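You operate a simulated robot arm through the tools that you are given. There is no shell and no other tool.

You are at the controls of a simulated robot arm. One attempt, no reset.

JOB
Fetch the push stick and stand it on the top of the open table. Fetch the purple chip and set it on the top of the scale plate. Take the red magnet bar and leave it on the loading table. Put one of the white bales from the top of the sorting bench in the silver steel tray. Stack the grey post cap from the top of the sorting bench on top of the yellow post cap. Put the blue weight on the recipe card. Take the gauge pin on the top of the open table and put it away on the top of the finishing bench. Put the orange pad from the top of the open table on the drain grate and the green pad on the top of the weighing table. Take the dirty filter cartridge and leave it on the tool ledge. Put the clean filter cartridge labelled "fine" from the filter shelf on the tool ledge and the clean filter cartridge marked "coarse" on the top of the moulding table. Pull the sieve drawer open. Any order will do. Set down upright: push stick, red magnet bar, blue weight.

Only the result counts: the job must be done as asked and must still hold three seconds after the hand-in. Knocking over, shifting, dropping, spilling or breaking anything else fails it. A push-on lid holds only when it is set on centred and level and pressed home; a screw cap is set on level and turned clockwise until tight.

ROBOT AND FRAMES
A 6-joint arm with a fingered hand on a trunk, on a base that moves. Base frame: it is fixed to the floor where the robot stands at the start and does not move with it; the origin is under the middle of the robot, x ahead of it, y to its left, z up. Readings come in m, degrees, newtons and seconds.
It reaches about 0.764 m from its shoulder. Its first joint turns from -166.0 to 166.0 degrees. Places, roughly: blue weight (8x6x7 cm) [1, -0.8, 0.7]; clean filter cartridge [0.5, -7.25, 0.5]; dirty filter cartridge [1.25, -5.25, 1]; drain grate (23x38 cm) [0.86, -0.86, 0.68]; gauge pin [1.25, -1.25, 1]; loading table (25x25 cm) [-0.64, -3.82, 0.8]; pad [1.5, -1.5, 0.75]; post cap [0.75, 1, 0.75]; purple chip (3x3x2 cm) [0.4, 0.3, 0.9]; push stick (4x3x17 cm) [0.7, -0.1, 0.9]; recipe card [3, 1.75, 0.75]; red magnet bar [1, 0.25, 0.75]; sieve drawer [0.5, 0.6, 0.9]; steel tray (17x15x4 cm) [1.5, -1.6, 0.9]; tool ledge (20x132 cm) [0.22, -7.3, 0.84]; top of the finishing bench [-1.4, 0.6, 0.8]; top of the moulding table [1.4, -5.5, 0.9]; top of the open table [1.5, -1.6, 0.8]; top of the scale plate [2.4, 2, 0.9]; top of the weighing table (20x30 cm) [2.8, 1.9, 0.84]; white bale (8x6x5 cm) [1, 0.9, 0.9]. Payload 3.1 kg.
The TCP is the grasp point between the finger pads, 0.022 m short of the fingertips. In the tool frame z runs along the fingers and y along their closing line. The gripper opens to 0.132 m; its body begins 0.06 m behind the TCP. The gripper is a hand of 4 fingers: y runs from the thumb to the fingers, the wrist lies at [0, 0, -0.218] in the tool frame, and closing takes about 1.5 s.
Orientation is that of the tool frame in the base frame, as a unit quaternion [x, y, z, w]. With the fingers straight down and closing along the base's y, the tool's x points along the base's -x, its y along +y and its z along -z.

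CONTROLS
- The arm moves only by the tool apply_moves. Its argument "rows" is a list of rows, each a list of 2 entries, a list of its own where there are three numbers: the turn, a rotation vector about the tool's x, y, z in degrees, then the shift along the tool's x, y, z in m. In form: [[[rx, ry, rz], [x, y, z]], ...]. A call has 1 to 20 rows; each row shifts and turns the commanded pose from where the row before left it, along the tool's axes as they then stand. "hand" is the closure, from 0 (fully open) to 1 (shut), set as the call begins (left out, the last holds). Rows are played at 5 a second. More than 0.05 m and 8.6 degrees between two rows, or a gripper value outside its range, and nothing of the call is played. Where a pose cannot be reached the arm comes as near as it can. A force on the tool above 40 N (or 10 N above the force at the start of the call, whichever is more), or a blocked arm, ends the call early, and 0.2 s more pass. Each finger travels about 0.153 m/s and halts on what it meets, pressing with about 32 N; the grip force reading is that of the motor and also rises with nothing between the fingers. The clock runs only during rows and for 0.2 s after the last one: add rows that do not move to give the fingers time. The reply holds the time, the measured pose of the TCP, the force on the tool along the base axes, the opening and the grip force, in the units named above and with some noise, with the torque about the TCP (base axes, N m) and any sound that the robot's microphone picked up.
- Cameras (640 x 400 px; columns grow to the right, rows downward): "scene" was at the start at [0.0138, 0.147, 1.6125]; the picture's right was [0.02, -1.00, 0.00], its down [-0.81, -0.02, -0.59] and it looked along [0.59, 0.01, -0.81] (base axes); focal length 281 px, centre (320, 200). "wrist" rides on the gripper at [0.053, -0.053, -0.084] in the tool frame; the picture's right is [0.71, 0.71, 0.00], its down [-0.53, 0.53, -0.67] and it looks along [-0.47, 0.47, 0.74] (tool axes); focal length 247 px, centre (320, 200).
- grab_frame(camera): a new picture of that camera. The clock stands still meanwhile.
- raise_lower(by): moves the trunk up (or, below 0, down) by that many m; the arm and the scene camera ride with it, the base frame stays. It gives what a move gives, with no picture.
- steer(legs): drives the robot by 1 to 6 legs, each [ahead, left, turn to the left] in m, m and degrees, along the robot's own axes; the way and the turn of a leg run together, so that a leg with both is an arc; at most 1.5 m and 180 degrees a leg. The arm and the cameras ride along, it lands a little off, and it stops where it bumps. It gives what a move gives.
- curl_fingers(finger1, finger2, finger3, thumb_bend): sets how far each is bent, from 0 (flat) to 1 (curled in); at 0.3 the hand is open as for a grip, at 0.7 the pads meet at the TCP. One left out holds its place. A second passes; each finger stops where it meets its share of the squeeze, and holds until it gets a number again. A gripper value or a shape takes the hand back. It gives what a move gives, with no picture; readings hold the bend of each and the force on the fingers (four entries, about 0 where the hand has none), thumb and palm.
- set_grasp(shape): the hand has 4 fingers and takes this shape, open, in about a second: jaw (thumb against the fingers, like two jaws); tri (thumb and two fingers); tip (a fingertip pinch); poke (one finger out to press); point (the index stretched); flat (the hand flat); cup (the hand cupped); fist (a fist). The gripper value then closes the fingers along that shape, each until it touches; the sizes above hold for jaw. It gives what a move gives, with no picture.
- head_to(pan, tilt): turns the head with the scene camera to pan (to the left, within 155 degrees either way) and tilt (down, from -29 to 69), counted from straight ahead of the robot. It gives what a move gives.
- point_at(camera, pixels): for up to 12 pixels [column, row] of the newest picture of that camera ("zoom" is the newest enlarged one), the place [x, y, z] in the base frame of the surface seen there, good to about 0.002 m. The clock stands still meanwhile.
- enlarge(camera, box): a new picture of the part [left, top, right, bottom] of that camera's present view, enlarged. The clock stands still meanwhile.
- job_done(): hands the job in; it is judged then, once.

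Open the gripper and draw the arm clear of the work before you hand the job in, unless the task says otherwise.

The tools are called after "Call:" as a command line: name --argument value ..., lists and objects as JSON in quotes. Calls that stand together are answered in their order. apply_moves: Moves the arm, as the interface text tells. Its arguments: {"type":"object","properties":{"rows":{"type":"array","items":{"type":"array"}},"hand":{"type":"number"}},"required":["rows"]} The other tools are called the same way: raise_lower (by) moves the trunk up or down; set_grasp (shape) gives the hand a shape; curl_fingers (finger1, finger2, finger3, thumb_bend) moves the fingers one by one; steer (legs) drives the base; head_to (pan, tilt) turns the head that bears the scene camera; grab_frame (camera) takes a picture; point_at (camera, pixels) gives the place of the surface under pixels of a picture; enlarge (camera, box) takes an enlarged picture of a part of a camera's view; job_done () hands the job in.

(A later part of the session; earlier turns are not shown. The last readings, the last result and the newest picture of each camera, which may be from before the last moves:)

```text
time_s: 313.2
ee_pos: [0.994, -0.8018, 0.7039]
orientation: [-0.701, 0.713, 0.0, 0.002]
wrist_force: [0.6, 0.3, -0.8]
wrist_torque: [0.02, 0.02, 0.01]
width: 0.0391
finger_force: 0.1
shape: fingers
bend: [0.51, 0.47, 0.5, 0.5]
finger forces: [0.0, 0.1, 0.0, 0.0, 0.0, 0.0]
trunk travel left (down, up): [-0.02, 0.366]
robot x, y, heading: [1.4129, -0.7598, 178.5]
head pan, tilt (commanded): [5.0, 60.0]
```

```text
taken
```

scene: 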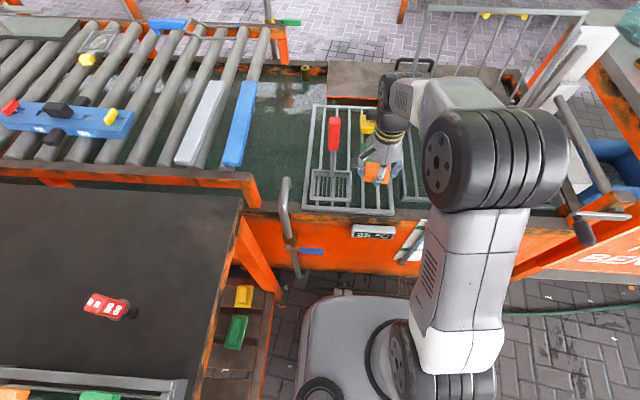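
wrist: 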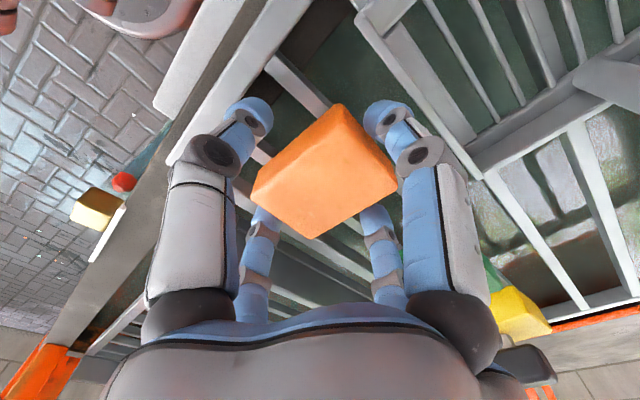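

Released with all forces zero. I lift straight up and inspect.

Call:
apply_moves --rows '[[[0, 0, 0], [0, 0, -0.01]], [[0, 0, 0], [0, 0, -0.02]], [[0, 0, 0], [0, 0, -0.04]], [[0, 0, 0], [0, 0, -0.045]], [[0, 0, 0], [0, 0, -0.045]], [[0, 0, 0], [0, 0, -0.04]]]'

Call:
raise_lower --by 0.15

Call:
grab_frame --camera "wrist"

Call:
grab_frame --camera "scene"

```text
time_s: 314.6
ee_pos: [0.9927, -0.8031, 0.9051]
orientation: [-0.7, 0.714, 0.0, 0.003]
wrist_force: [0.3, 0.3, -0.2]
wrist_torque: [0.0, 0.0, 0.01]
width: 0.0393
finger_force: 0.1
shape: fingers
bend: [0.51, 0.47, 0.5, 0.5]
finger forces: [0.1, 0.0, 0.0, 0.1, 0.0, 0.0]
trunk travel left (down, up): [-0.02, 0.366]
robot x, y, heading: [1.413, -0.7582, 179.1]
head pan, tilt (commanded): [5.0, 60.0]
```

```text
time_s: 316.3
ee_pos: [0.9917, -0.8025, 1.0553]
orientation: [-0.701, 0.713, 0.0, 0.002]
wrist_force: [0.6, -0.2, 0.0]
wrist_torque: [0.01, -0.03, 0.02]
width: 0.0394
finger_force: 0.1
shape: fingers
bend: [0.51, 0.47, 0.5, 0.5]
finger forces: [0.0, 0.0, 0.0, 0.0, 0.1, 0.0]
trunk travel left (down, up): [-0.17, 0.216]
robot x, y, heading: [1.4114, -0.7604, 178.9]
head pan, tilt (commanded): [5.0, 60.0]
```

```text
taken
```

wrist: 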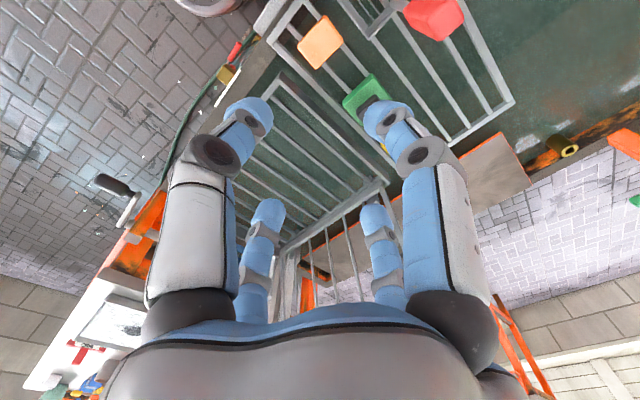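

```text
taken
```

scene: 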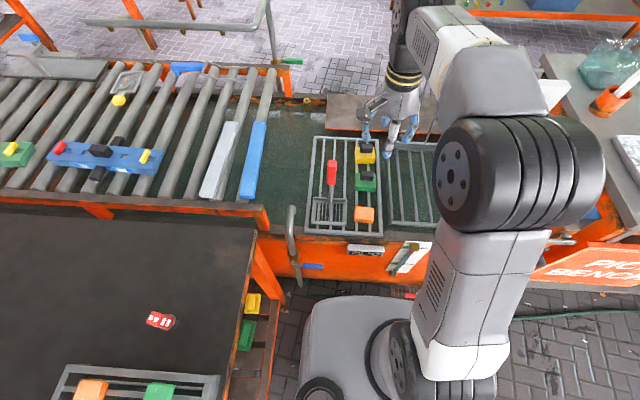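

The orange pad is on the grate. Now the gauge pin: from here I swing the arm sideways to above [1.356,−1.21] and look.

Call:
apply_moves --rows '[[[0, 0, 0], [0.0334, -0.0309, 0]], [[0, 0, 0], [0.0334, -0.0309, 0]], [[0, 0, 0], [0.0334, -0.0309, 0]], [[0, 0, 0], [0.0334, -0.0309, 0]], [[0, 0, 0], [0.0334, -0.0309, 0]], [[0, 0, 0], [0.0334, -0.0309, 0]], [[0, 0, 0], [0.0334, -0.0309, 0]], [[0, 0, 0], [0.0334, -0.0309, 0]], [[0, 0, 0], [0.0334, -0.0309, 0]], [[0, 0, 0], [0.0334, -0.0309, 0]], [[0, 0, 0], [0.0334, -0.0309, 0]], [[0, 0, 0], [0.0334, -0.0309, 0]]]'

Call:
grab_frame --camera "wrist"

Call:
enlarge --camera "wrist" --box '[240, 20, 400, 140]'

```text
time_s: 318.9
ee_pos: [1.3593, -1.209, 1.0575]
orientation: [-0.701, 0.713, 0.002, 0.004]
wrist_force: [0.0, -0.1, 0.4]
wrist_torque: [0.01, 0.02, 0.01]
width: 0.0392
finger_force: 0.1
shape: fingers
bend: [0.51, 0.47, 0.5, 0.5]
finger forces: [0.0, 0.0, 0.0, 0.0, 0.0, 0.0]
trunk travel left (down, up): [-0.17, 0.216]
robot x, y, heading: [1.4101, -0.7584, 178.9]
head pan, tilt (commanded): [5.0, 60.0]
```

```text
taken
```

wrist: 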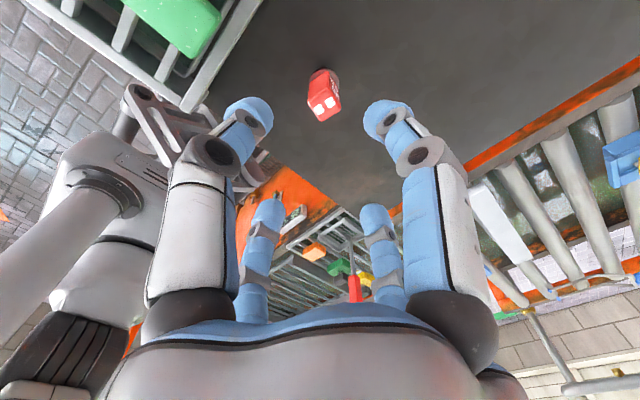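

```text
3.33 times, centred on (320, 80) of wrist
```

zoom: 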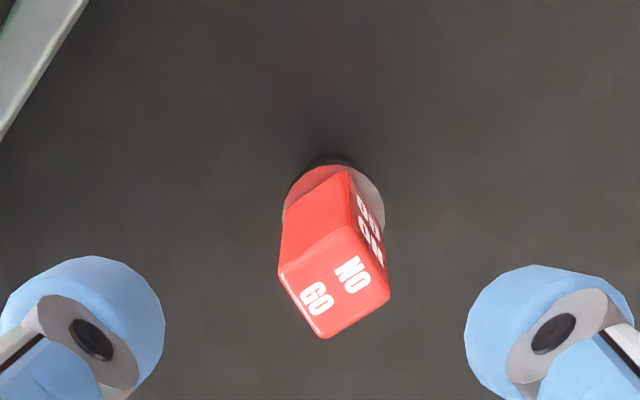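

I point at the pin's top corners.

Call:
point_at --camera "zoom" --pixels '[[285, 275], [357, 235], [385, 293], [322, 332], [337, 285], [300, 220], [320, 165], [375, 200]]'

```text
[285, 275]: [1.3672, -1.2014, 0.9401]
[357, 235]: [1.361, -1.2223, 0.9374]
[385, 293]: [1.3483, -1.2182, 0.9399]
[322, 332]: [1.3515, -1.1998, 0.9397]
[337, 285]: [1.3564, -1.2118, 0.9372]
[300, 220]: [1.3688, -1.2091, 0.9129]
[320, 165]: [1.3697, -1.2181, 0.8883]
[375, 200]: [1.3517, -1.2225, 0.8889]
```

The pin's handle is 1.5×2.1 cm, rotated −17°, top 0.94. I set the fingers to 0.45, align yaw +17°, and descend to z≈0.920.

Call:
curl_fingers --finger1 0.45 --finger2 0.45 --finger3 0.45 --thumb_bend 0.45

Call:
apply_moves --rows '[[[0, 0, 0], [0.0018, 0.002, 0]], [[0, 0, 8.5], [0, 0, 0]], [[0, 0, 8.5], [0, 0, 0]], [[0, 0, 0], [0, 0, 0.045]], [[0, 0, 0], [0, 0, 0.045]], [[0, 0, 0], [0, 0, 0.03]], [[0, 0, 0], [0, 0, 0.016]]]'

Call:
grab_frame --camera "wrist"

```text
time_s: 319.9
ee_pos: [1.3585, -1.2087, 1.0579]
orientation: [-0.701, 0.713, 0.001, 0.002]
wrist_force: [-0.1, -0.2, 0.8]
wrist_torque: [-0.01, 0.0, 0.01]
width: 0.0524
finger_force: 0.1
shape: fingers
bend: [0.45, 0.45, 0.45, 0.45]
finger forces: [0.0, 0.1, 0.0, 0.0, 0.1, 0.1]
trunk travel left (down, up): [-0.17, 0.216]
robot x, y, heading: [1.4122, -0.7586, 179.0]
head pan, tilt (commanded): [5.0, 60.0]
```

```text
time_s: 321.5
ee_pos: [1.3544, -1.2106, 0.9199]
orientation: [-0.588, 0.809, 0.001, 0.002]
wrist_force: [0.0, 0.6, -0.6]
wrist_torque: [0.0, 0.0, -0.03]
width: 0.0521
finger_force: 0.2
shape: fingers
bend: [0.45, 0.45, 0.45, 0.45]
finger forces: [0.0, 0.1, 0.0, 0.0, 0.0, 0.0]
trunk travel left (down, up): [-0.17, 0.216]
robot x, y, heading: [1.4141, -0.7613, 178.6]
head pan, tilt (commanded): [5.0, 60.0]
```

```text
taken
```

wrist: 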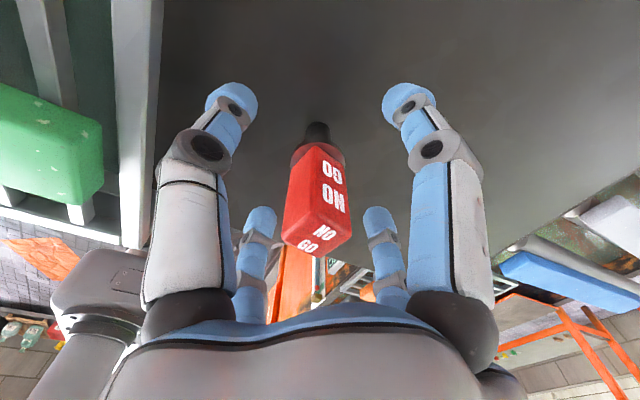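

Well placed. I close the fingers.

Call:
curl_fingers --finger1 0.75 --finger2 0.75 --finger3 0.75 --thumb_bend 0.75

Call:
apply_moves --rows '[[[0, 0, 0], [0, 0, -0.01]], [[0, 0, 0], [0, 0, -0.03]], [[0, 0, 0], [0, 0, -0.045]], [[0, 0, 0], [0, 0, -0.045]]]'

Call:
grab_frame --camera "wrist"

```text
time_s: 322.5
ee_pos: [1.355, -1.2108, 0.9198]
orientation: [-0.587, 0.809, 0.001, 0.003]
wrist_force: [-0.1, 0.4, -0.4]
wrist_torque: [-0.01, -0.01, -0.02]
width: 0.0053
finger_force: 19.0
shape: fingers
bend: [0.64, 0.63, 0.63, 0.66]
finger forces: [8.0, 9.1, 8.7, 0.0, 11.7, 0.0]
trunk travel left (down, up): [-0.17, 0.216]
robot x, y, heading: [1.4121, -0.7604, 179.0]
head pan, tilt (commanded): [5.0, 60.0]
```

```text
time_s: 323.5
ee_pos: [1.35, -1.2103, 1.0475]
orientation: [-0.588, 0.809, 0.001, 0.003]
wrist_force: [-0.2, -0.1, -0.3]
wrist_torque: [-0.03, 0.0, 0.0]
width: 0.0053
finger_force: 18.9
shape: fingers
bend: [0.64, 0.63, 0.63, 0.66]
finger forces: [7.9, 9.2, 8.7, 0.1, 11.4, 0.0]
trunk travel left (down, up): [-0.17, 0.216]
robot x, y, heading: [1.4114, -0.7606, 178.8]
head pan, tilt (commanded): [5.0, 60.0]
```

```text
taken
```

wrist: 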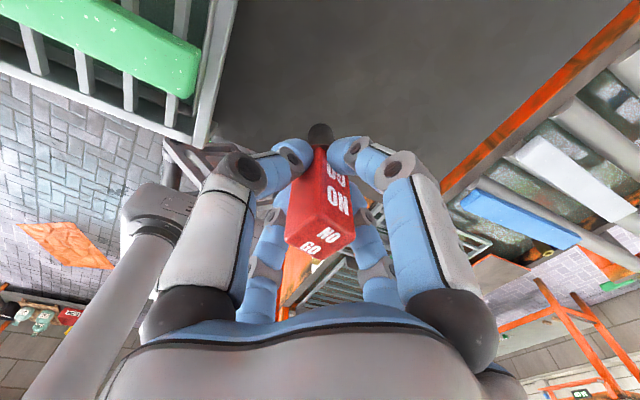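

Pin held. I bring the arm back to the front, raise the trunk, and drive via the left gap toward the finishing bench.

Call:
apply_moves --rows '[[[0, 0, 0], [-0.027, 0.0375, 0]], [[0, 0, 0], [-0.027, 0.0375, 0]], [[0, 0, 0], [-0.027, 0.0375, 0]], [[0, 0, 0], [-0.027, 0.0375, 0]], [[0, 0, 0], [-0.027, 0.0375, 0]], [[0, 0, 0], [-0.027, 0.0375, 0]], [[0, 0, 0], [-0.027, 0.0375, 0]], [[0, 0, 0], [-0.027, 0.0375, 0]], [[0, 0, 0], [-0.027, 0.0375, 0]], [[0, 0, 0], [-0.027, 0.0375, 0]], [[0, 0, 0], [-0.027, 0.0375, 0]]]'

Call:
raise_lower --by 0.15

Call:
steer --legs '[[-0.37, 0, 1.0], [0, -1.5, 0], [0, -1.1, 0]]'

```text
time_s: 325.9
ee_pos: [1.0529, -0.8014, 1.051]
orientation: [-0.587, 0.809, 0.001, 0.002]
wrist_force: [0.0, -0.7, -0.6]
wrist_torque: [0.0, -0.01, -0.02]
width: 0.005
finger_force: 18.2
shape: fingers
bend: [0.64, 0.63, 0.63, 0.67]
finger forces: [8.2, 9.2, 8.2, 0.0, 10.9, 0.1]
trunk travel left (down, up): [-0.17, 0.216]
robot x, y, heading: [1.4094, -0.7558, 178.8]
head pan, tilt (commanded): [5.0, 60.0]
```

```text
time_s: 327.7
ee_pos: [1.0551, -0.8038, 1.2022]
orientation: [-0.588, 0.809, 0.001, 0.002]
wrist_force: [-0.2, 1.1, -1.3]
wrist_torque: [0.03, 0.02, 0.01]
width: 0.0048
finger_force: 18.0
shape: fingers
bend: [0.64, 0.63, 0.63, 0.67]
finger forces: [8.2, 9.2, 8.3, 0.1, 10.8, 0.1]
trunk travel left (down, up): [-0.32, 0.066]
robot x, y, heading: [1.412, -0.7567, 178.8]
head pan, tilt (commanded): [5.0, 60.0]
```

```text
time_s: 342.4
ee_pos: [1.4218, 1.7998, 1.2014]
orientation: [-0.595, 0.803, 0.001, 0.003]
wrist_force: [0.2, 0.7, -0.9]
wrist_torque: [0.0, 0.0, 0.01]
width: 0.0049
finger_force: 18.3
shape: fingers
bend: [0.64, 0.63, 0.63, 0.67]
finger forces: [8.2, 9.1, 8.3, 0.1, 10.8, 0.0]
trunk travel left (down, up): [-0.32, 0.066]
robot x, y, heading: [1.7798, 1.8528, 180.1]
head pan, tilt (commanded): [5.0, 60.0]
```

I go ahead through the gap toward −x.

Call:
steer --legs '[[1.5, 0, 0], [0.75, 0, 0]]'

Call:
head_to --pan 30 --tilt 30

Call:
grab_frame --camera "scene"

```text
time_s: 353.4
ee_pos: [-0.8206, 1.8463, 1.2006]
orientation: [-0.587, 0.81, 0.001, 0.002]
wrist_force: [0.4, -0.7, -0.9]
wrist_torque: [0.06, 0.0, -0.03]
width: 0.005
finger_force: 18.1
shape: fingers
bend: [0.64, 0.63, 0.63, 0.67]
finger forces: [8.2, 9.2, 8.2, 0.0, 10.8, 0.0]
trunk travel left (down, up): [-0.32, 0.066]
robot x, y, heading: [-0.4639, 1.892, 178.6]
head pan, tilt (commanded): [5.0, 60.0]
```

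```text
time_s: 354.4
ee_pos: [-0.8201, 1.8467, 1.2007]
orientation: [-0.586, 0.81, 0.001, 0.003]
wrist_force: [-0.2, -0.1, -0.4]
wrist_torque: [0.01, 0.01, -0.02]
width: 0.0051
finger_force: 18.7
shape: fingers
bend: [0.64, 0.63, 0.63, 0.67]
finger forces: [8.2, 9.1, 8.4, 0.0, 10.8, 0.1]
trunk travel left (down, up): [-0.32, 0.066]
robot x, y, heading: [-0.4621, 1.8917, 178.7]
head pan, tilt (commanded): [30.0, 30.0]
```

```text
taken
```

scene: 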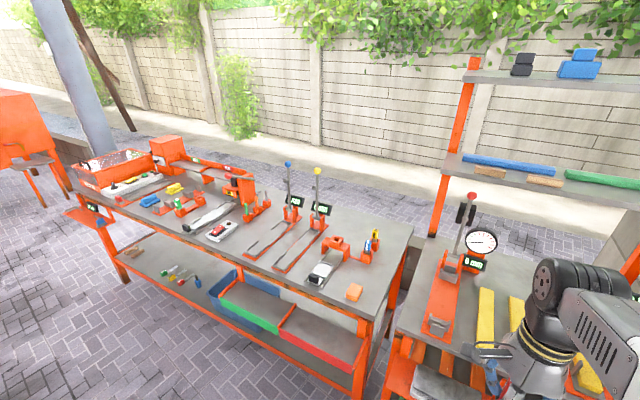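

I measure bench surface locations to identify the finishing bench near [−1.4, 0.6].

Call:
enlarge --camera "scene" --box '[220, 180, 460, 330]'

Call:
point_at --camera "scene" --pixels '[[375, 265], [395, 250], [345, 295], [300, 270], [350, 220], [353, 292], [300, 225], [240, 260], [150, 220], [400, 290], [430, 350], [280, 290]]'

```text
2.67 times, centred on (340, 255) of scene
```

zoom: 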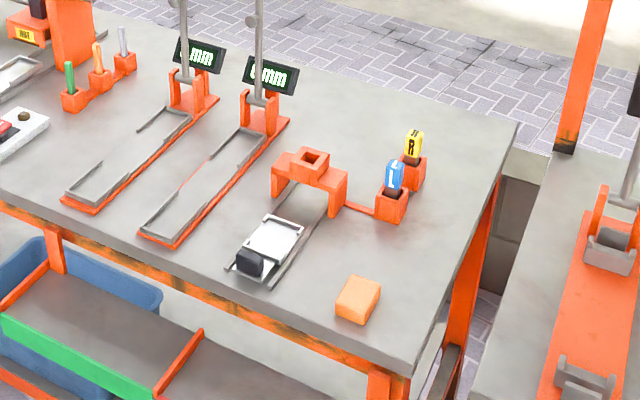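

```text
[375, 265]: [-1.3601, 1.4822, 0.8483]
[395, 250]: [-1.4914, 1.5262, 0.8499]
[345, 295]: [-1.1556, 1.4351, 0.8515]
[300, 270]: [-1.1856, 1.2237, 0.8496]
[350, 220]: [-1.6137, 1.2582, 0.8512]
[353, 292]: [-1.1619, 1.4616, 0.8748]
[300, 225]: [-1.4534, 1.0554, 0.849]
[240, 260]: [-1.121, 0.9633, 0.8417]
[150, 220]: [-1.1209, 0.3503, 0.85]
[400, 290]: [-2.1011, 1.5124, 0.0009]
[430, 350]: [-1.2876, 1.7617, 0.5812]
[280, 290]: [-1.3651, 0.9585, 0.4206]
```

The long bench (x −1.1…−1.75, y ~0…1.55) is the finishing bench. I check the neighbouring bench's front edge and choose the free spot near [−1.33,1.46].

Call:
point_at --camera "scene" --pixels '[[400, 328], [392, 385], [402, 345], [440, 385], [372, 315], [412, 225], [385, 245], [378, 255], [365, 262], [340, 310]]'

```text
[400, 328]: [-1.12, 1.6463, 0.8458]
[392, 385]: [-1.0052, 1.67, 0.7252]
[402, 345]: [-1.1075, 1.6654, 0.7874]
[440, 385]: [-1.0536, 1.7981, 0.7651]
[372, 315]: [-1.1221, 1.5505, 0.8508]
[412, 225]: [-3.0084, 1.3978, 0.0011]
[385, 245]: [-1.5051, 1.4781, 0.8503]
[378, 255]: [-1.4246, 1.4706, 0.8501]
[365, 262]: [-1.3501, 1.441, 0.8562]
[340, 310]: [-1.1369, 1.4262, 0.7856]
```

I drive to about (−0.83,1.40), facing the bench.

Call:
steer --legs '[[0, 0.49, 1.3], [0.36, 0, 0]]'

Call:
head_to --pan 0 --tilt 50

Call:
grab_frame --camera "scene"

```text
time_s: 359.2
ee_pos: [-1.184, 1.3463, 1.2016]
orientation: [-0.599, 0.801, 0.0, 0.003]
wrist_force: [-1.1, -0.3, -1.0]
wrist_torque: [-0.02, -0.04, 0.0]
width: 0.005
finger_force: 18.2
shape: fingers
bend: [0.64, 0.63, 0.63, 0.67]
finger forces: [8.1, 9.2, 8.4, 0.0, 10.9, 0.1]
trunk travel left (down, up): [-0.32, 0.066]
robot x, y, heading: [-0.8295, 1.4025, -179.3]
head pan, tilt (commanded): [30.0, 30.0]
```

```text
time_s: 360.1
ee_pos: [-1.1846, 1.3483, 1.2006]
orientation: [-0.599, 0.801, 0.001, 0.003]
wrist_force: [-1.2, 0.5, -1.2]
wrist_torque: [0.01, -0.03, 0.01]
width: 0.0049
finger_force: 18.1
shape: fingers
bend: [0.64, 0.63, 0.63, 0.67]
finger forces: [8.2, 9.2, 8.3, 0.1, 10.8, 0.0]
trunk travel left (down, up): [-0.32, 0.066]
robot x, y, heading: [-0.8293, 1.4006, -179.4]
head pan, tilt (commanded): [0.0, 50.0]
```

```text
taken
```

scene: 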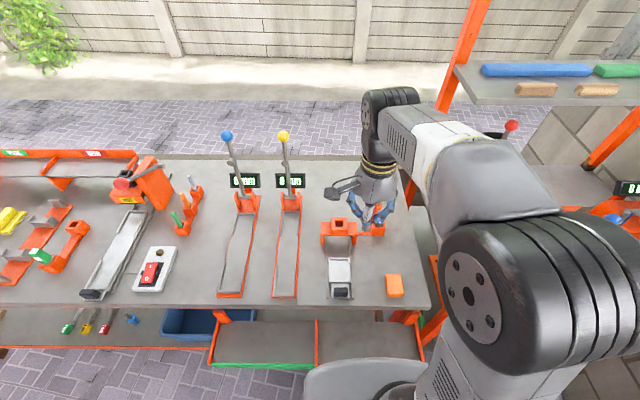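

I measure free spots: right end (400,255), between gauges.

Call:
point_at --camera "scene" --pixels '[[400, 252], [410, 240], [372, 230], [394, 285], [340, 240], [355, 270], [200, 265], [415, 295], [375, 260]]'

Call:
enlarge --camera "scene" --box '[310, 190, 440, 310]'

```text
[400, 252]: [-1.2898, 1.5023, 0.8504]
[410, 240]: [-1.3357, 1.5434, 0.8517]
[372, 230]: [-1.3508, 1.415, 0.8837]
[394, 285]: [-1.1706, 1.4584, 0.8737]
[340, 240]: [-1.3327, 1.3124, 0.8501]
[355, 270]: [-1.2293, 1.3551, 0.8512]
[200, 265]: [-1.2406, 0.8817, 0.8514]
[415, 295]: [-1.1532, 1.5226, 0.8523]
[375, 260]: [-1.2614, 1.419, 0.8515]
```

```text
3.33 times, centred on (375, 250) of scene
```

zoom: 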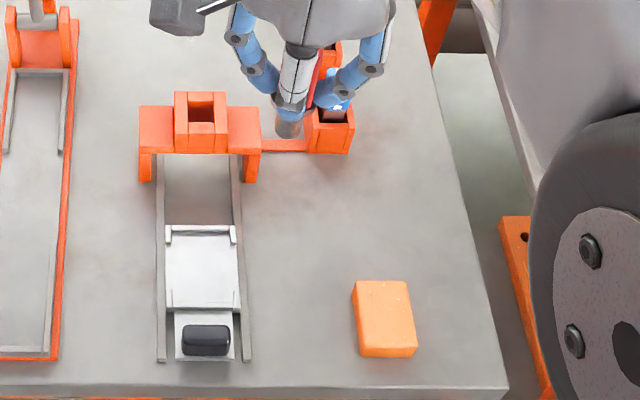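

I choose [−1.285,1.475] as free spot, move above and descend.

Call:
apply_moves --rows '[[[0, 0, 0], [-0.0233, 0.033, 0]], [[0, 0, 0], [-0.0233, 0.033, 0]], [[0, 0, 0], [-0.0233, 0.033, 0]], [[0, 0, 0], [-0.0233, 0.033, 0]], [[0, 0, 0], [0, 0, 0.048]], [[0, 0, 0], [0, 0, 0.048]], [[0, 0, 0], [0, 0, 0.048]], [[0, 0, 0], [0, 0, 0.048]], [[0, 0, 0], [0, 0, 0.048]], [[0, 0, 0], [0, 0, 0.025]]]'

Call:
grab_frame --camera "wrist"

Call:
enlarge --camera "scene" --box '[310, 190, 440, 310]'

```text
time_s: 362.3
ee_pos: [-1.2854, 1.4755, 0.9344]
orientation: [-0.599, 0.801, 0.001, 0.002]
wrist_force: [-0.3, 0.1, -1.3]
wrist_torque: [0.0, -0.04, 0.05]
width: 0.005
finger_force: 17.7
shape: fingers
bend: [0.64, 0.63, 0.63, 0.67]
finger forces: [8.2, 9.1, 8.3, 0.0, 10.3, 0.0]
trunk travel left (down, up): [-0.32, 0.066]
robot x, y, heading: [-0.8298, 1.4009, -179.4]
head pan, tilt (commanded): [0.0, 50.0]
```

```text
taken
```

wrist: 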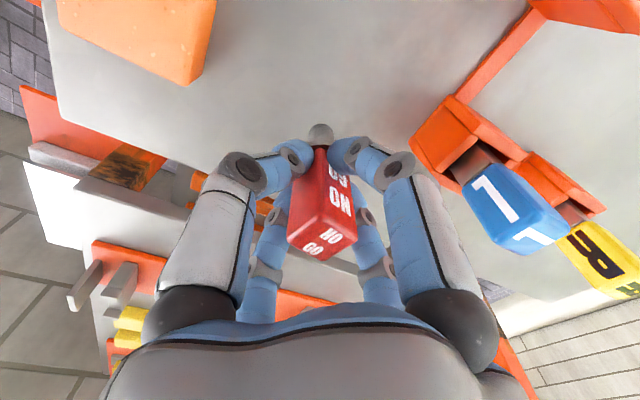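

```text
3.33 times, centred on (375, 250) of scene
```

zoom: 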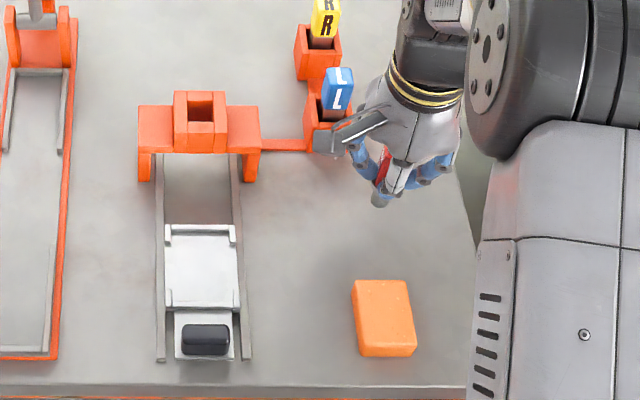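

Now small steps to contact.

Call:
apply_moves --rows '[[[0, 0, 0], [0, 0, 0.006]], [[0, 0, 0], [0, 0, 0.004]]]'

Call:
apply_moves --rows '[[[0, 0, 0], [0, 0, 0.003]], [[0, 0, 0], [0, 0, 0]]]'

Call:
apply_moves --rows '[[[0, 0, 0], [0, 0, 0.002]], [[0, 0, 0], [0, 0, 0]]]'

```text
time_s: 362.9
ee_pos: [-1.2842, 1.4726, 0.9258]
orientation: [-0.599, 0.801, 0.001, 0.002]
wrist_force: [0.9, 0.0, -1.2]
wrist_torque: [0.03, 0.02, -0.01]
width: 0.0048
finger_force: 18.2
shape: fingers
bend: [0.64, 0.63, 0.63, 0.67]
finger forces: [8.2, 9.1, 8.2, 0.0, 10.4, 0.0]
trunk travel left (down, up): [-0.32, 0.066]
robot x, y, heading: [-0.8266, 1.4028, -179.6]
head pan, tilt (commanded): [0.0, 50.0]
```

```text
time_s: 363.5
ee_pos: [-1.2839, 1.474, 0.9233]
orientation: [-0.598, 0.801, 0.001, 0.003]
wrist_force: [-0.4, 0.7, -0.3]
wrist_torque: [-0.06, 0.0, 0.01]
width: 0.0049
finger_force: 18.4
shape: fingers
bend: [0.64, 0.63, 0.63, 0.67]
finger forces: [8.3, 9.1, 8.3, 0.0, 10.3, 0.0]
trunk travel left (down, up): [-0.32, 0.066]
robot x, y, heading: [-0.8267, 1.4012, -179.6]
head pan, tilt (commanded): [0.0, 50.0]
```

```text
time_s: 364.1
ee_pos: [-1.2853, 1.4738, 0.9205]
orientation: [-0.599, 0.801, 0.001, 0.002]
wrist_force: [0.9, 0.0, -0.6]
wrist_torque: [0.01, 0.05, 0.0]
width: 0.005
finger_force: 17.9
shape: fingers
bend: [0.64, 0.63, 0.63, 0.67]
finger forces: [8.2, 9.2, 8.3, 0.0, 10.4, 0.0]
trunk travel left (down, up): [-0.32, 0.066]
robot x, y, heading: [-0.8287, 1.4031, -179.4]
head pan, tilt (commanded): [0.0, 50.0]
```

No contact yet at 0.9205; I continue by 1–2 mm.

Call:
apply_moves --rows '[[[0, 0, 0], [0, 0, 0.0015]], [[0, 0, 0], [0, 0, 0]]]'

Call:
apply_moves --rows '[[[0, 0, 0], [0, 0, 0.0015]], [[0, 0, 0], [0, 0, 0]]]'

```text
time_s: 364.7
ee_pos: [-1.2844, 1.4761, 0.9202]
orientation: [-0.598, 0.801, 0.001, 0.002]
wrist_force: [-0.4, 0.2, -1.3]
wrist_torque: [0.0, 0.02, 0.01]
width: 0.0048
finger_force: 18.6
shape: fingers
bend: [0.64, 0.63, 0.63, 0.67]
finger forces: [8.2, 9.1, 8.3, 0.0, 10.3, 0.0]
trunk travel left (down, up): [-0.32, 0.066]
robot x, y, heading: [-0.8284, 1.4024, -179.6]
head pan, tilt (commanded): [0.0, 50.0]
```

```text
time_s: 365.3
ee_pos: [-1.2847, 1.4747, 0.918]
orientation: [-0.599, 0.801, 0.0, 0.003]
wrist_force: [0.2, -0.2, -1.4]
wrist_torque: [0.04, 0.03, 0.03]
width: 0.005
finger_force: 18.3
shape: fingers
bend: [0.64, 0.63, 0.63, 0.67]
finger forces: [8.2, 9.1, 8.3, 0.0, 10.4, 0.1]
trunk travel left (down, up): [-0.32, 0.066]
robot x, y, heading: [-0.8249, 1.4038, -179.6]
head pan, tilt (commanded): [0.0, 50.0]
```

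Still free; continue.

Call:
apply_moves --rows '[[[0, 0, 0], [0, 0, 0.0015]], [[0, 0, 0], [0, 0, 0]]]'

Call:
apply_moves --rows '[[[0, 0, 0], [0, 0, 0.0015]], [[0, 0, 0], [0, 0, 0]]]'

```text
time_s: 365.9
ee_pos: [-1.2829, 1.4748, 0.9176]
orientation: [-0.599, 0.801, 0.002, 0.003]
wrist_force: [0.0, -0.3, 4.3]
wrist_torque: [-0.01, 0.03, -0.03]
width: 0.0049
finger_force: 19.0
shape: fingers
bend: [0.64, 0.63, 0.63, 0.67]
finger forces: [8.7, 9.6, 8.9, 0.0, 11.1, 0.1]
trunk travel left (down, up): [-0.32, 0.066]
robot x, y, heading: [-0.8275, 1.4015, -179.5]
head pan, tilt (commanded): [0.0, 50.0]
```

```text
time_s: 366.5
ee_pos: [-1.2843, 1.4748, 0.9157]
orientation: [-0.599, 0.801, 0.002, 0.002]
wrist_force: [0.4, 0.8, 10.8]
wrist_torque: [-0.01, 0.01, 0.02]
width: 0.0047
finger_force: 20.9
shape: fingers
bend: [0.63, 0.62, 0.63, 0.67]
finger forces: [9.3, 11.7, 9.6, 0.1, 12.2, 0.0]
trunk travel left (down, up): [-0.32, 0.066]
robot x, y, heading: [-0.8328, 1.4025, -179.6]
head pan, tilt (commanded): [0.0, 50.0]
```

Contact. I open the fingers and lift clear.

Call:
curl_fingers --finger1 0.48 --finger2 0.48 --finger3 0.48 --thumb_bend 0.5

Call:
apply_moves --rows '[[[0, 0, 0], [0, 0, -0.01]], [[0, 0, 0], [0, 0, -0.03]], [[0, 0, 0], [0, 0, -0.045]], [[0, 0, 0], [0, 0, -0.045]], [[0, 0, 0], [0, 0, -0.045]], [[0, 0, 0], [0, 0, -0.045]]]'

Call:
grab_frame --camera "wrist"

```text
time_s: 367.5
ee_pos: [-1.2845, 1.4742, 0.9157]
orientation: [-0.599, 0.801, 0.0, 0.003]
wrist_force: [0.4, -0.3, 0.2]
wrist_torque: [-0.01, 0.04, 0.01]
width: 0.0429
finger_force: 0.2
shape: fingers
bend: [0.48, 0.48, 0.48, 0.5]
finger forces: [0.0, 0.0, 0.0, 0.1, 0.0, 0.0]
trunk travel left (down, up): [-0.32, 0.066]
robot x, y, heading: [-0.8277, 1.4015, -179.5]
head pan, tilt (commanded): [0.0, 50.0]
```

```text
time_s: 368.9
ee_pos: [-1.2855, 1.4743, 1.1371]
orientation: [-0.6, 0.8, 0.001, 0.001]
wrist_force: [0.3, 0.2, 0.4]
wrist_torque: [-0.02, -0.02, 0.01]
width: 0.0429
finger_force: 0.0
shape: fingers
bend: [0.48, 0.48, 0.48, 0.5]
finger forces: [0.1, 0.0, 0.0, 0.0, 0.1, 0.1]
trunk travel left (down, up): [-0.32, 0.066]
robot x, y, heading: [-0.8302, 1.3996, -179.5]
head pan, tilt (commanded): [0.0, 50.0]
```

```text
taken
```

wrist: 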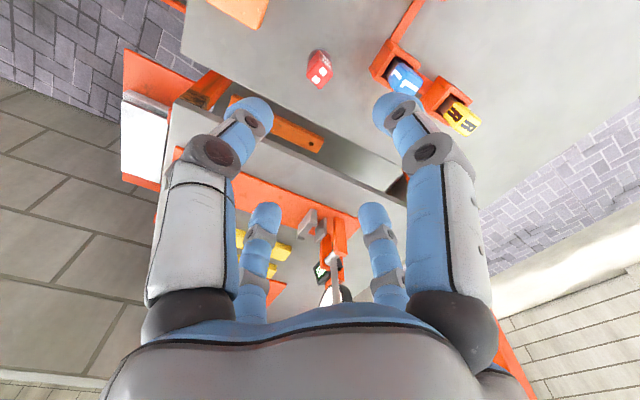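

The pin stands on the finishing bench. Now I return to the sorting bench front for the purple chip.

Call:
apply_moves --rows '[[[0, 0, 0], [0.012, -0.0417, 0]], [[0, 0, 0], [0.012, -0.0417, 0]], [[0, 0, 0], [0.012, -0.0417, 0]]]' --hand 0

Call:
steer --legs '[[-0.35, 0, 0], [0, 0, 179.5], [0, -1.1, 0], [0.48, 0, 0]]'

Call:
head_to --pan 0 --tilt 55

Call:
grab_frame --camera "scene"

Call:
grab_frame --camera "wrist"

```text
time_s: 369.7
ee_pos: [-1.1722, 1.4034, 1.1365]
orientation: [-0.599, 0.801, 0.002, 0.002]
wrist_force: [1.1, 0.5, -0.2]
wrist_torque: [0.03, -0.01, 0.01]
width: 0.1321
finger_force: 0.0
shape: jaw
bend: [0.3, 0.3, 0.3, 0.3]
finger forces: [0.0, 0.0, 0.1, 0.0, 0.0, 0.1]
trunk travel left (down, up): [-0.32, 0.066]
robot x, y, heading: [-0.8272, 1.403, -179.8]
head pan, tilt (commanded): [0.0, 50.0]
```

```text
time_s: 387.1
ee_pos: [0.3868, 0.3314, 1.1353]
orientation: [0.79, 0.613, -0.004, 0.0]
wrist_force: [-0.1, -0.1, -0.9]
wrist_torque: [0.01, 0.05, -0.02]
width: 0.1319
finger_force: 0.0
shape: jaw
bend: [0.3, 0.3, 0.3, 0.3]
finger forces: [0.0, 0.1, 0.1, 0.0, 0.0, 0.0]
trunk travel left (down, up): [-0.32, 0.066]
robot x, y, heading: [0.0407, 0.3193, 2.5]
head pan, tilt (commanded): [0.0, 50.0]
```

```text
time_s: 387.8
ee_pos: [0.3872, 0.3304, 1.1346]
orientation: [0.79, 0.613, -0.002, 0.001]
wrist_force: [0.2, 0.5, 0.2]
wrist_torque: [-0.02, -0.02, -0.02]
width: 0.132
finger_force: 0.1
shape: jaw
bend: [0.3, 0.3, 0.3, 0.3]
finger forces: [0.0, 0.0, 0.0, 0.0, 0.0, 0.0]
trunk travel left (down, up): [-0.32, 0.066]
robot x, y, heading: [0.0417, 0.3168, 2.7]
head pan, tilt (commanded): [0.0, 55.0]
```

```text
taken
```

scene: 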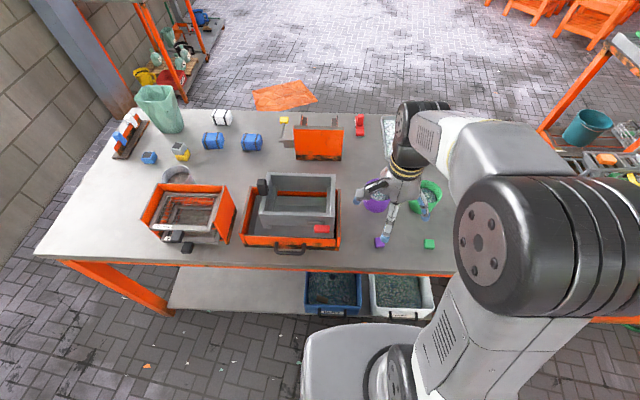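

```text
taken
```

wrist: 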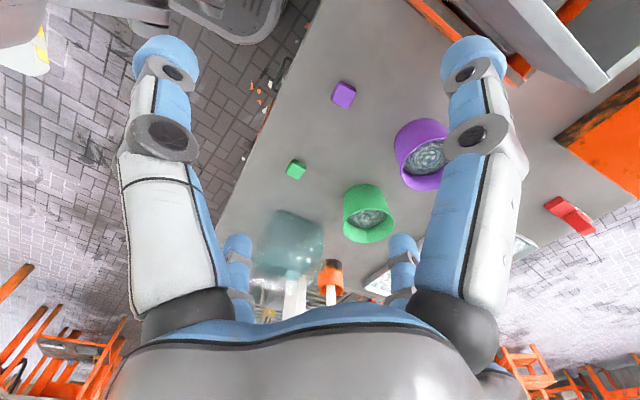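

The purple chip is at wrist (343,94). I zoom in and locate it.

Call:
enlarge --camera "wrist" --box '[310, 70, 380, 120]'

Call:
point_at --camera "zoom" --pixels '[[300, 180], [250, 110], [350, 130], [320, 250], [220, 200], [300, 100], [380, 200], [280, 290]]'

```text
8.00 times, centred on (345, 95) of wrist
```

zoom: 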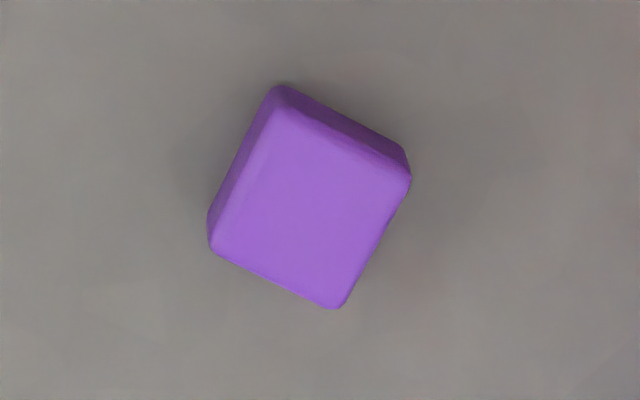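

```text
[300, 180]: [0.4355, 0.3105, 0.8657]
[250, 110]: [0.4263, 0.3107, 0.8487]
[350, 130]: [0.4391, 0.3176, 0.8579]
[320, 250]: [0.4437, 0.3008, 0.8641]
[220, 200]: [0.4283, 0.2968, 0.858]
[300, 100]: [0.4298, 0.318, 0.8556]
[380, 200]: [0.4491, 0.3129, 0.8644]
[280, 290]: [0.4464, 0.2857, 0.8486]
```

Chip centre ≈[0.439,0.3065], top 0.865, rotated ≈−7°. I rotate −7°, move over it, set fingers to 0.47 and descend to 0.95 to verify.

Call:
curl_fingers --finger1 0.47 --finger2 0.47 --finger3 0.47 --thumb_bend 0.47

Call:
apply_moves --rows '[[[0, 0, -7], [0, 0, 0]], [[0, 0, 0], [-0.0085, 0.0273, 0]], [[0, 0, 0], [-0.0085, 0.0273, 0]], [[0, 0, 0], [0, 0, 0.045]], [[0, 0, 0], [0, 0, 0.045]], [[0, 0, 0], [0, 0, 0.045]], [[0, 0, 0], [0, 0, 0.045]]]'

Call:
grab_frame --camera "wrist"

Call:
enlarge --camera "wrist" --box '[260, 60, 380, 150]'

```text
time_s: 388.8
ee_pos: [0.3859, 0.3309, 1.1352]
orientation: [0.79, 0.613, -0.003, 0.0]
wrist_force: [-0.1, -0.9, 0.3]
wrist_torque: [0.01, 0.02, -0.02]
width: 0.0485
finger_force: 0.0
shape: fingers
bend: [0.47, 0.47, 0.47, 0.47]
finger forces: [0.0, 0.0, 0.0, 0.1, 0.0, 0.0]
trunk travel left (down, up): [-0.32, 0.066]
robot x, y, heading: [0.0407, 0.3207, 2.4]
head pan, tilt (commanded): [0.0, 55.0]
```

```text
time_s: 390.4
ee_pos: [0.4382, 0.3069, 0.9579]
orientation: [0.751, 0.66, -0.003, 0.002]
wrist_force: [0.5, -0.8, -0.9]
wrist_torque: [0.02, 0.0, 0.0]
width: 0.0482
finger_force: 0.1
shape: fingers
bend: [0.47, 0.47, 0.47, 0.47]
finger forces: [0.0, 0.1, 0.1, 0.0, 0.0, 0.1]
trunk travel left (down, up): [-0.32, 0.066]
robot x, y, heading: [0.0401, 0.32, 2.3]
head pan, tilt (commanded): [0.0, 55.0]
```

```text
taken
```

wrist: 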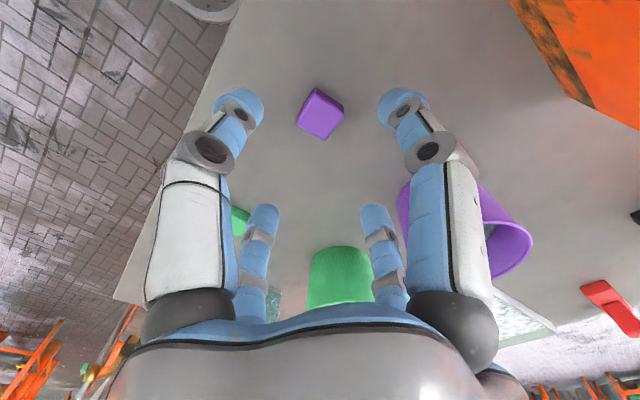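

```text
4.44 times, centred on (320, 105) of wrist
```

zoom: 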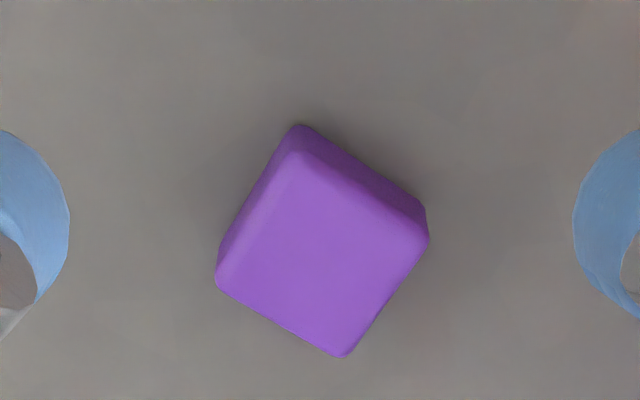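

Centred within 2 mm; it needs another −11° yaw. I rotate and descend to z≈0.880.

Call:
apply_moves --rows '[[[0, 0, -5.5], [0, 0, 0]], [[0, 0, -5.5], [0, 0, 0]], [[0, 0, 0], [0, 0, 0.04]], [[0, 0, 0], [0, 0, 0.028]], [[0, 0, 0], [0, 0, 0.009]]]'

Call:
grab_frame --camera "wrist"

```text
time_s: 391.6
ee_pos: [0.4381, 0.3069, 0.8798]
orientation: [0.683, 0.73, -0.001, 0.001]
wrist_force: [-1.1, -0.5, 1.3]
wrist_torque: [0.02, 0.02, 0.0]
width: 0.0481
finger_force: 0.3
shape: fingers
bend: [0.47, 0.47, 0.47, 0.47]
finger forces: [1.0, 0.0, 0.0, 0.0, 0.0, 0.0]
trunk travel left (down, up): [-0.32, 0.066]
robot x, y, heading: [0.0407, 0.32, 2.6]
head pan, tilt (commanded): [0.0, 55.0]
```

```text
taken
```

wrist: 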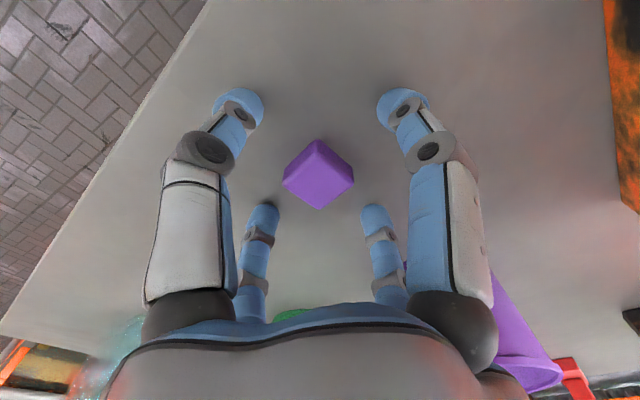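

Finger 1 just touches the table (1 N). I raise 1.5 mm and close.

Call:
apply_moves --rows '[[[0, 0, 0], [0, 0, -0.0015]]]'

Call:
curl_fingers --finger1 0.78 --finger2 0.78 --finger3 0.78 --thumb_bend 0.78

Call:
grab_frame --camera "wrist"

```text
time_s: 392.0
ee_pos: [0.4383, 0.3058, 0.8804]
orientation: [0.685, 0.729, -0.001, 0.001]
wrist_force: [0.1, -0.4, 0.5]
wrist_torque: [-0.01, 0.0, 0.01]
width: 0.0481
finger_force: 0.1
shape: fingers
bend: [0.47, 0.47, 0.47, 0.47]
finger forces: [0.0, 0.1, 0.1, 0.0, 0.1, 0.0]
trunk travel left (down, up): [-0.32, 0.066]
robot x, y, heading: [0.0398, 0.3201, 2.6]
head pan, tilt (commanded): [0.0, 55.0]
```

```text
time_s: 393.0
ee_pos: [0.4378, 0.3049, 0.8789]
orientation: [0.684, 0.729, -0.002, 0.001]
wrist_force: [-0.4, -0.3, 0.4]
wrist_torque: [0.0, -0.03, -0.03]
width: 0.0089
finger_force: 22.5
shape: fingers
bend: [0.63, 0.62, 0.63, 0.65]
finger forces: [9.2, 10.5, 9.4, 0.0, 15.9, 0.0]
trunk travel left (down, up): [-0.32, 0.066]
robot x, y, heading: [0.0398, 0.3185, 2.5]
head pan, tilt (commanded): [0.0, 55.0]
```

```text
taken
```

wrist: 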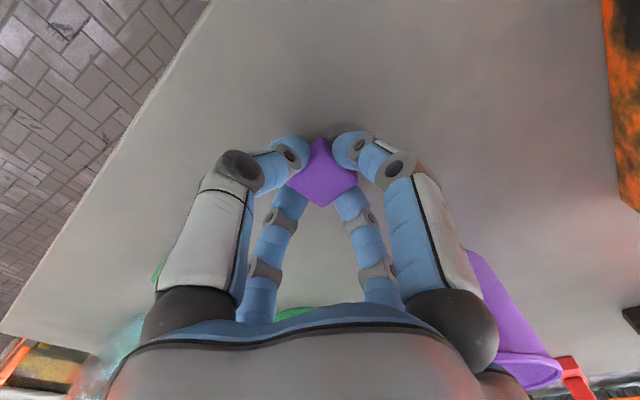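

The chip is held by all four fingers. I lift, raise the trunk, and drive around to the weighing table.

Call:
apply_moves --rows '[[[0, 0, 0], [0, 0, -0.01]], [[0, 0, 0], [0, 0, -0.03]], [[0, 0, 0], [0, 0, -0.045]], [[0, 0, 0], [0, 0, -0.045]], [[0, 0, 0], [0, 0, -0.045]], [[0, 0, 0], [0, 0, -0.045]]]'

Call:
raise_lower --by 0.06

Call:
grab_frame --camera "wrist"

Call:
steer --legs '[[-0.2, 0, -2.5], [0, 1.5, 0], [0, 0.05, 0], [1.5, 0, 0], [0.25, 0, 0], [0, -0.38, 0]]'

```text
time_s: 394.4
ee_pos: [0.4369, 0.3072, 1.0997]
orientation: [0.685, 0.729, -0.003, 0.0]
wrist_force: [-0.9, -0.2, -0.4]
wrist_torque: [-0.02, 0.02, -0.03]
width: 0.0088
finger_force: 22.1
shape: fingers
bend: [0.63, 0.62, 0.63, 0.65]
finger forces: [9.1, 10.4, 9.3, 0.1, 16.0, 0.0]
trunk travel left (down, up): [-0.32, 0.066]
robot x, y, heading: [0.0418, 0.3219, 2.7]
head pan, tilt (commanded): [0.0, 55.0]
```

```text
time_s: 395.4
ee_pos: [0.4368, 0.3066, 1.1604]
orientation: [0.684, 0.729, -0.002, 0.001]
wrist_force: [-0.1, 0.2, -0.4]
wrist_torque: [0.02, 0.02, -0.04]
width: 0.0086
finger_force: 22.3
shape: fingers
bend: [0.63, 0.62, 0.63, 0.65]
finger forces: [9.2, 10.4, 9.3, 0.0, 16.0, 0.0]
trunk travel left (down, up): [-0.38, 0.006]
robot x, y, heading: [0.043, 0.3228, 2.5]
head pan, tilt (commanded): [0.0, 55.0]
```

```text
taken
```

wrist: 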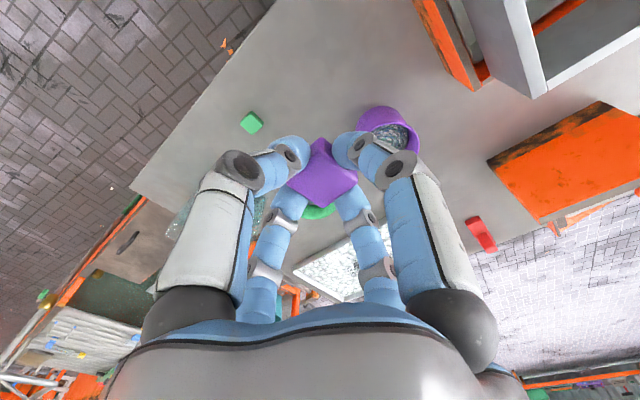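

```text
time_s: 415.1
ee_pos: [2.0411, 1.4901, 1.1588]
orientation: [0.689, 0.725, -0.002, 0.0]
wrist_force: [1.2, -0.6, 0.4]
wrist_torque: [-0.02, -0.04, 0.0]
width: 0.0087
finger_force: 22.1
shape: fingers
bend: [0.63, 0.62, 0.63, 0.65]
finger forces: [9.2, 10.5, 9.3, 0.1, 15.8, 0.0]
trunk travel left (down, up): [-0.38, 0.006]
robot x, y, heading: [1.6461, 1.5048, 1.6]
head pan, tilt (commanded): [0.0, 55.0]
```

Now turn to face the table and strafe to x≈2.45.

Call:
steer --legs '[[0, 0, 88.4], [-0.03, 0, 0], [0, -0.8, 0]]'

Call:
head_to --pan 10 --tilt 45

Call:
grab_frame --camera "scene"

Call:
grab_frame --camera "wrist"

```text
time_s: 423.5
ee_pos: [2.4694, 1.8643, 1.1599]
orientation: [-0.004, 1.0, -0.001, 0.002]
wrist_force: [0.0, -0.6, -0.5]
wrist_torque: [0.0, 0.0, 0.0]
width: 0.0088
finger_force: 21.9
shape: fingers
bend: [0.63, 0.62, 0.63, 0.66]
finger forces: [9.1, 10.3, 9.2, 0.1, 15.2, 0.0]
trunk travel left (down, up): [-0.38, 0.006]
robot x, y, heading: [2.4356, 1.4723, 89.2]
head pan, tilt (commanded): [0.0, 55.0]
```

```text
time_s: 424.2
ee_pos: [2.4692, 1.8633, 1.1584]
orientation: [-0.004, 1.0, -0.002, 0.002]
wrist_force: [0.2, -0.3, 0.0]
wrist_torque: [-0.02, 0.0, 0.02]
width: 0.0088
finger_force: 22.4
shape: fingers
bend: [0.63, 0.62, 0.63, 0.66]
finger forces: [9.2, 10.3, 9.3, 0.0, 15.2, 0.0]
trunk travel left (down, up): [-0.38, 0.006]
robot x, y, heading: [2.4365, 1.4708, 89.1]
head pan, tilt (commanded): [10.0, 45.0]
```

```text
taken
```

scene: 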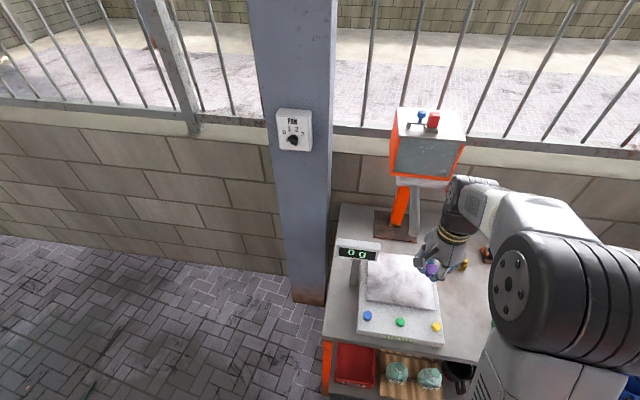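

```text
taken
```

wrist: 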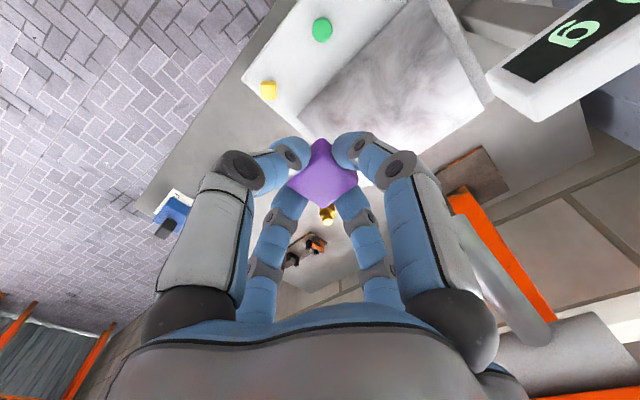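

I zoom to see the spout's and display's relation to the plate.

Call:
enlarge --camera "scene" --box '[320, 100, 500, 350]'

Call:
point_at --camera "scene" --pixels '[[416, 200], [416, 230], [420, 185], [400, 205], [357, 252], [370, 262], [400, 285], [375, 290], [430, 290], [395, 262], [412, 240], [455, 215]]'

Call:
point_at --camera "wrist" --pixels '[[490, 260], [530, 320], [470, 225], [560, 350], [400, 60], [330, 110], [470, 100]]'

```text
1.60 times, centred on (410, 225) of scene
```

zoom: 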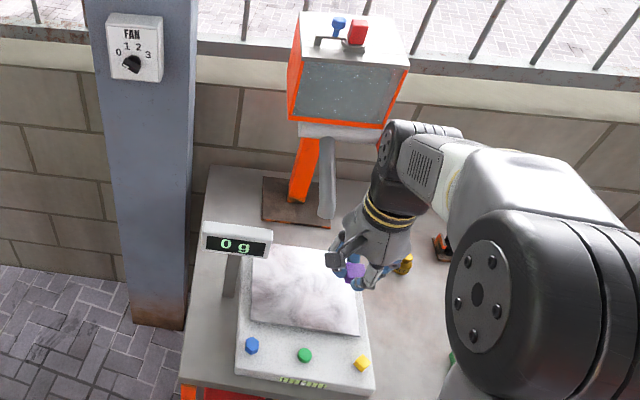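

```text
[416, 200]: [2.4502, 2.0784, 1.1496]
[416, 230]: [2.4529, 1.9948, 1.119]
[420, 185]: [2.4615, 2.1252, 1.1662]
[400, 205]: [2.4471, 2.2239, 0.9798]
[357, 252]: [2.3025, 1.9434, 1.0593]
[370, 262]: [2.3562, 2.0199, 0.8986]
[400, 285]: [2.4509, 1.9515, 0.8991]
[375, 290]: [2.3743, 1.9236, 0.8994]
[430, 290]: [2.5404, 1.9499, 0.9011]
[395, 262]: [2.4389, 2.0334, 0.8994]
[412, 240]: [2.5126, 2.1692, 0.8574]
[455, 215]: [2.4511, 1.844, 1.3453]
```

```text
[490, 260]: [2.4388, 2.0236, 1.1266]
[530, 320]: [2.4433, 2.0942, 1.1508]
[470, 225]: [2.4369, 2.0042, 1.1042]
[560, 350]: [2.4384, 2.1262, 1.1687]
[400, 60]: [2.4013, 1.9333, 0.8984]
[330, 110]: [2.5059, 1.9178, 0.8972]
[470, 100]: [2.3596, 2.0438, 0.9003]
```

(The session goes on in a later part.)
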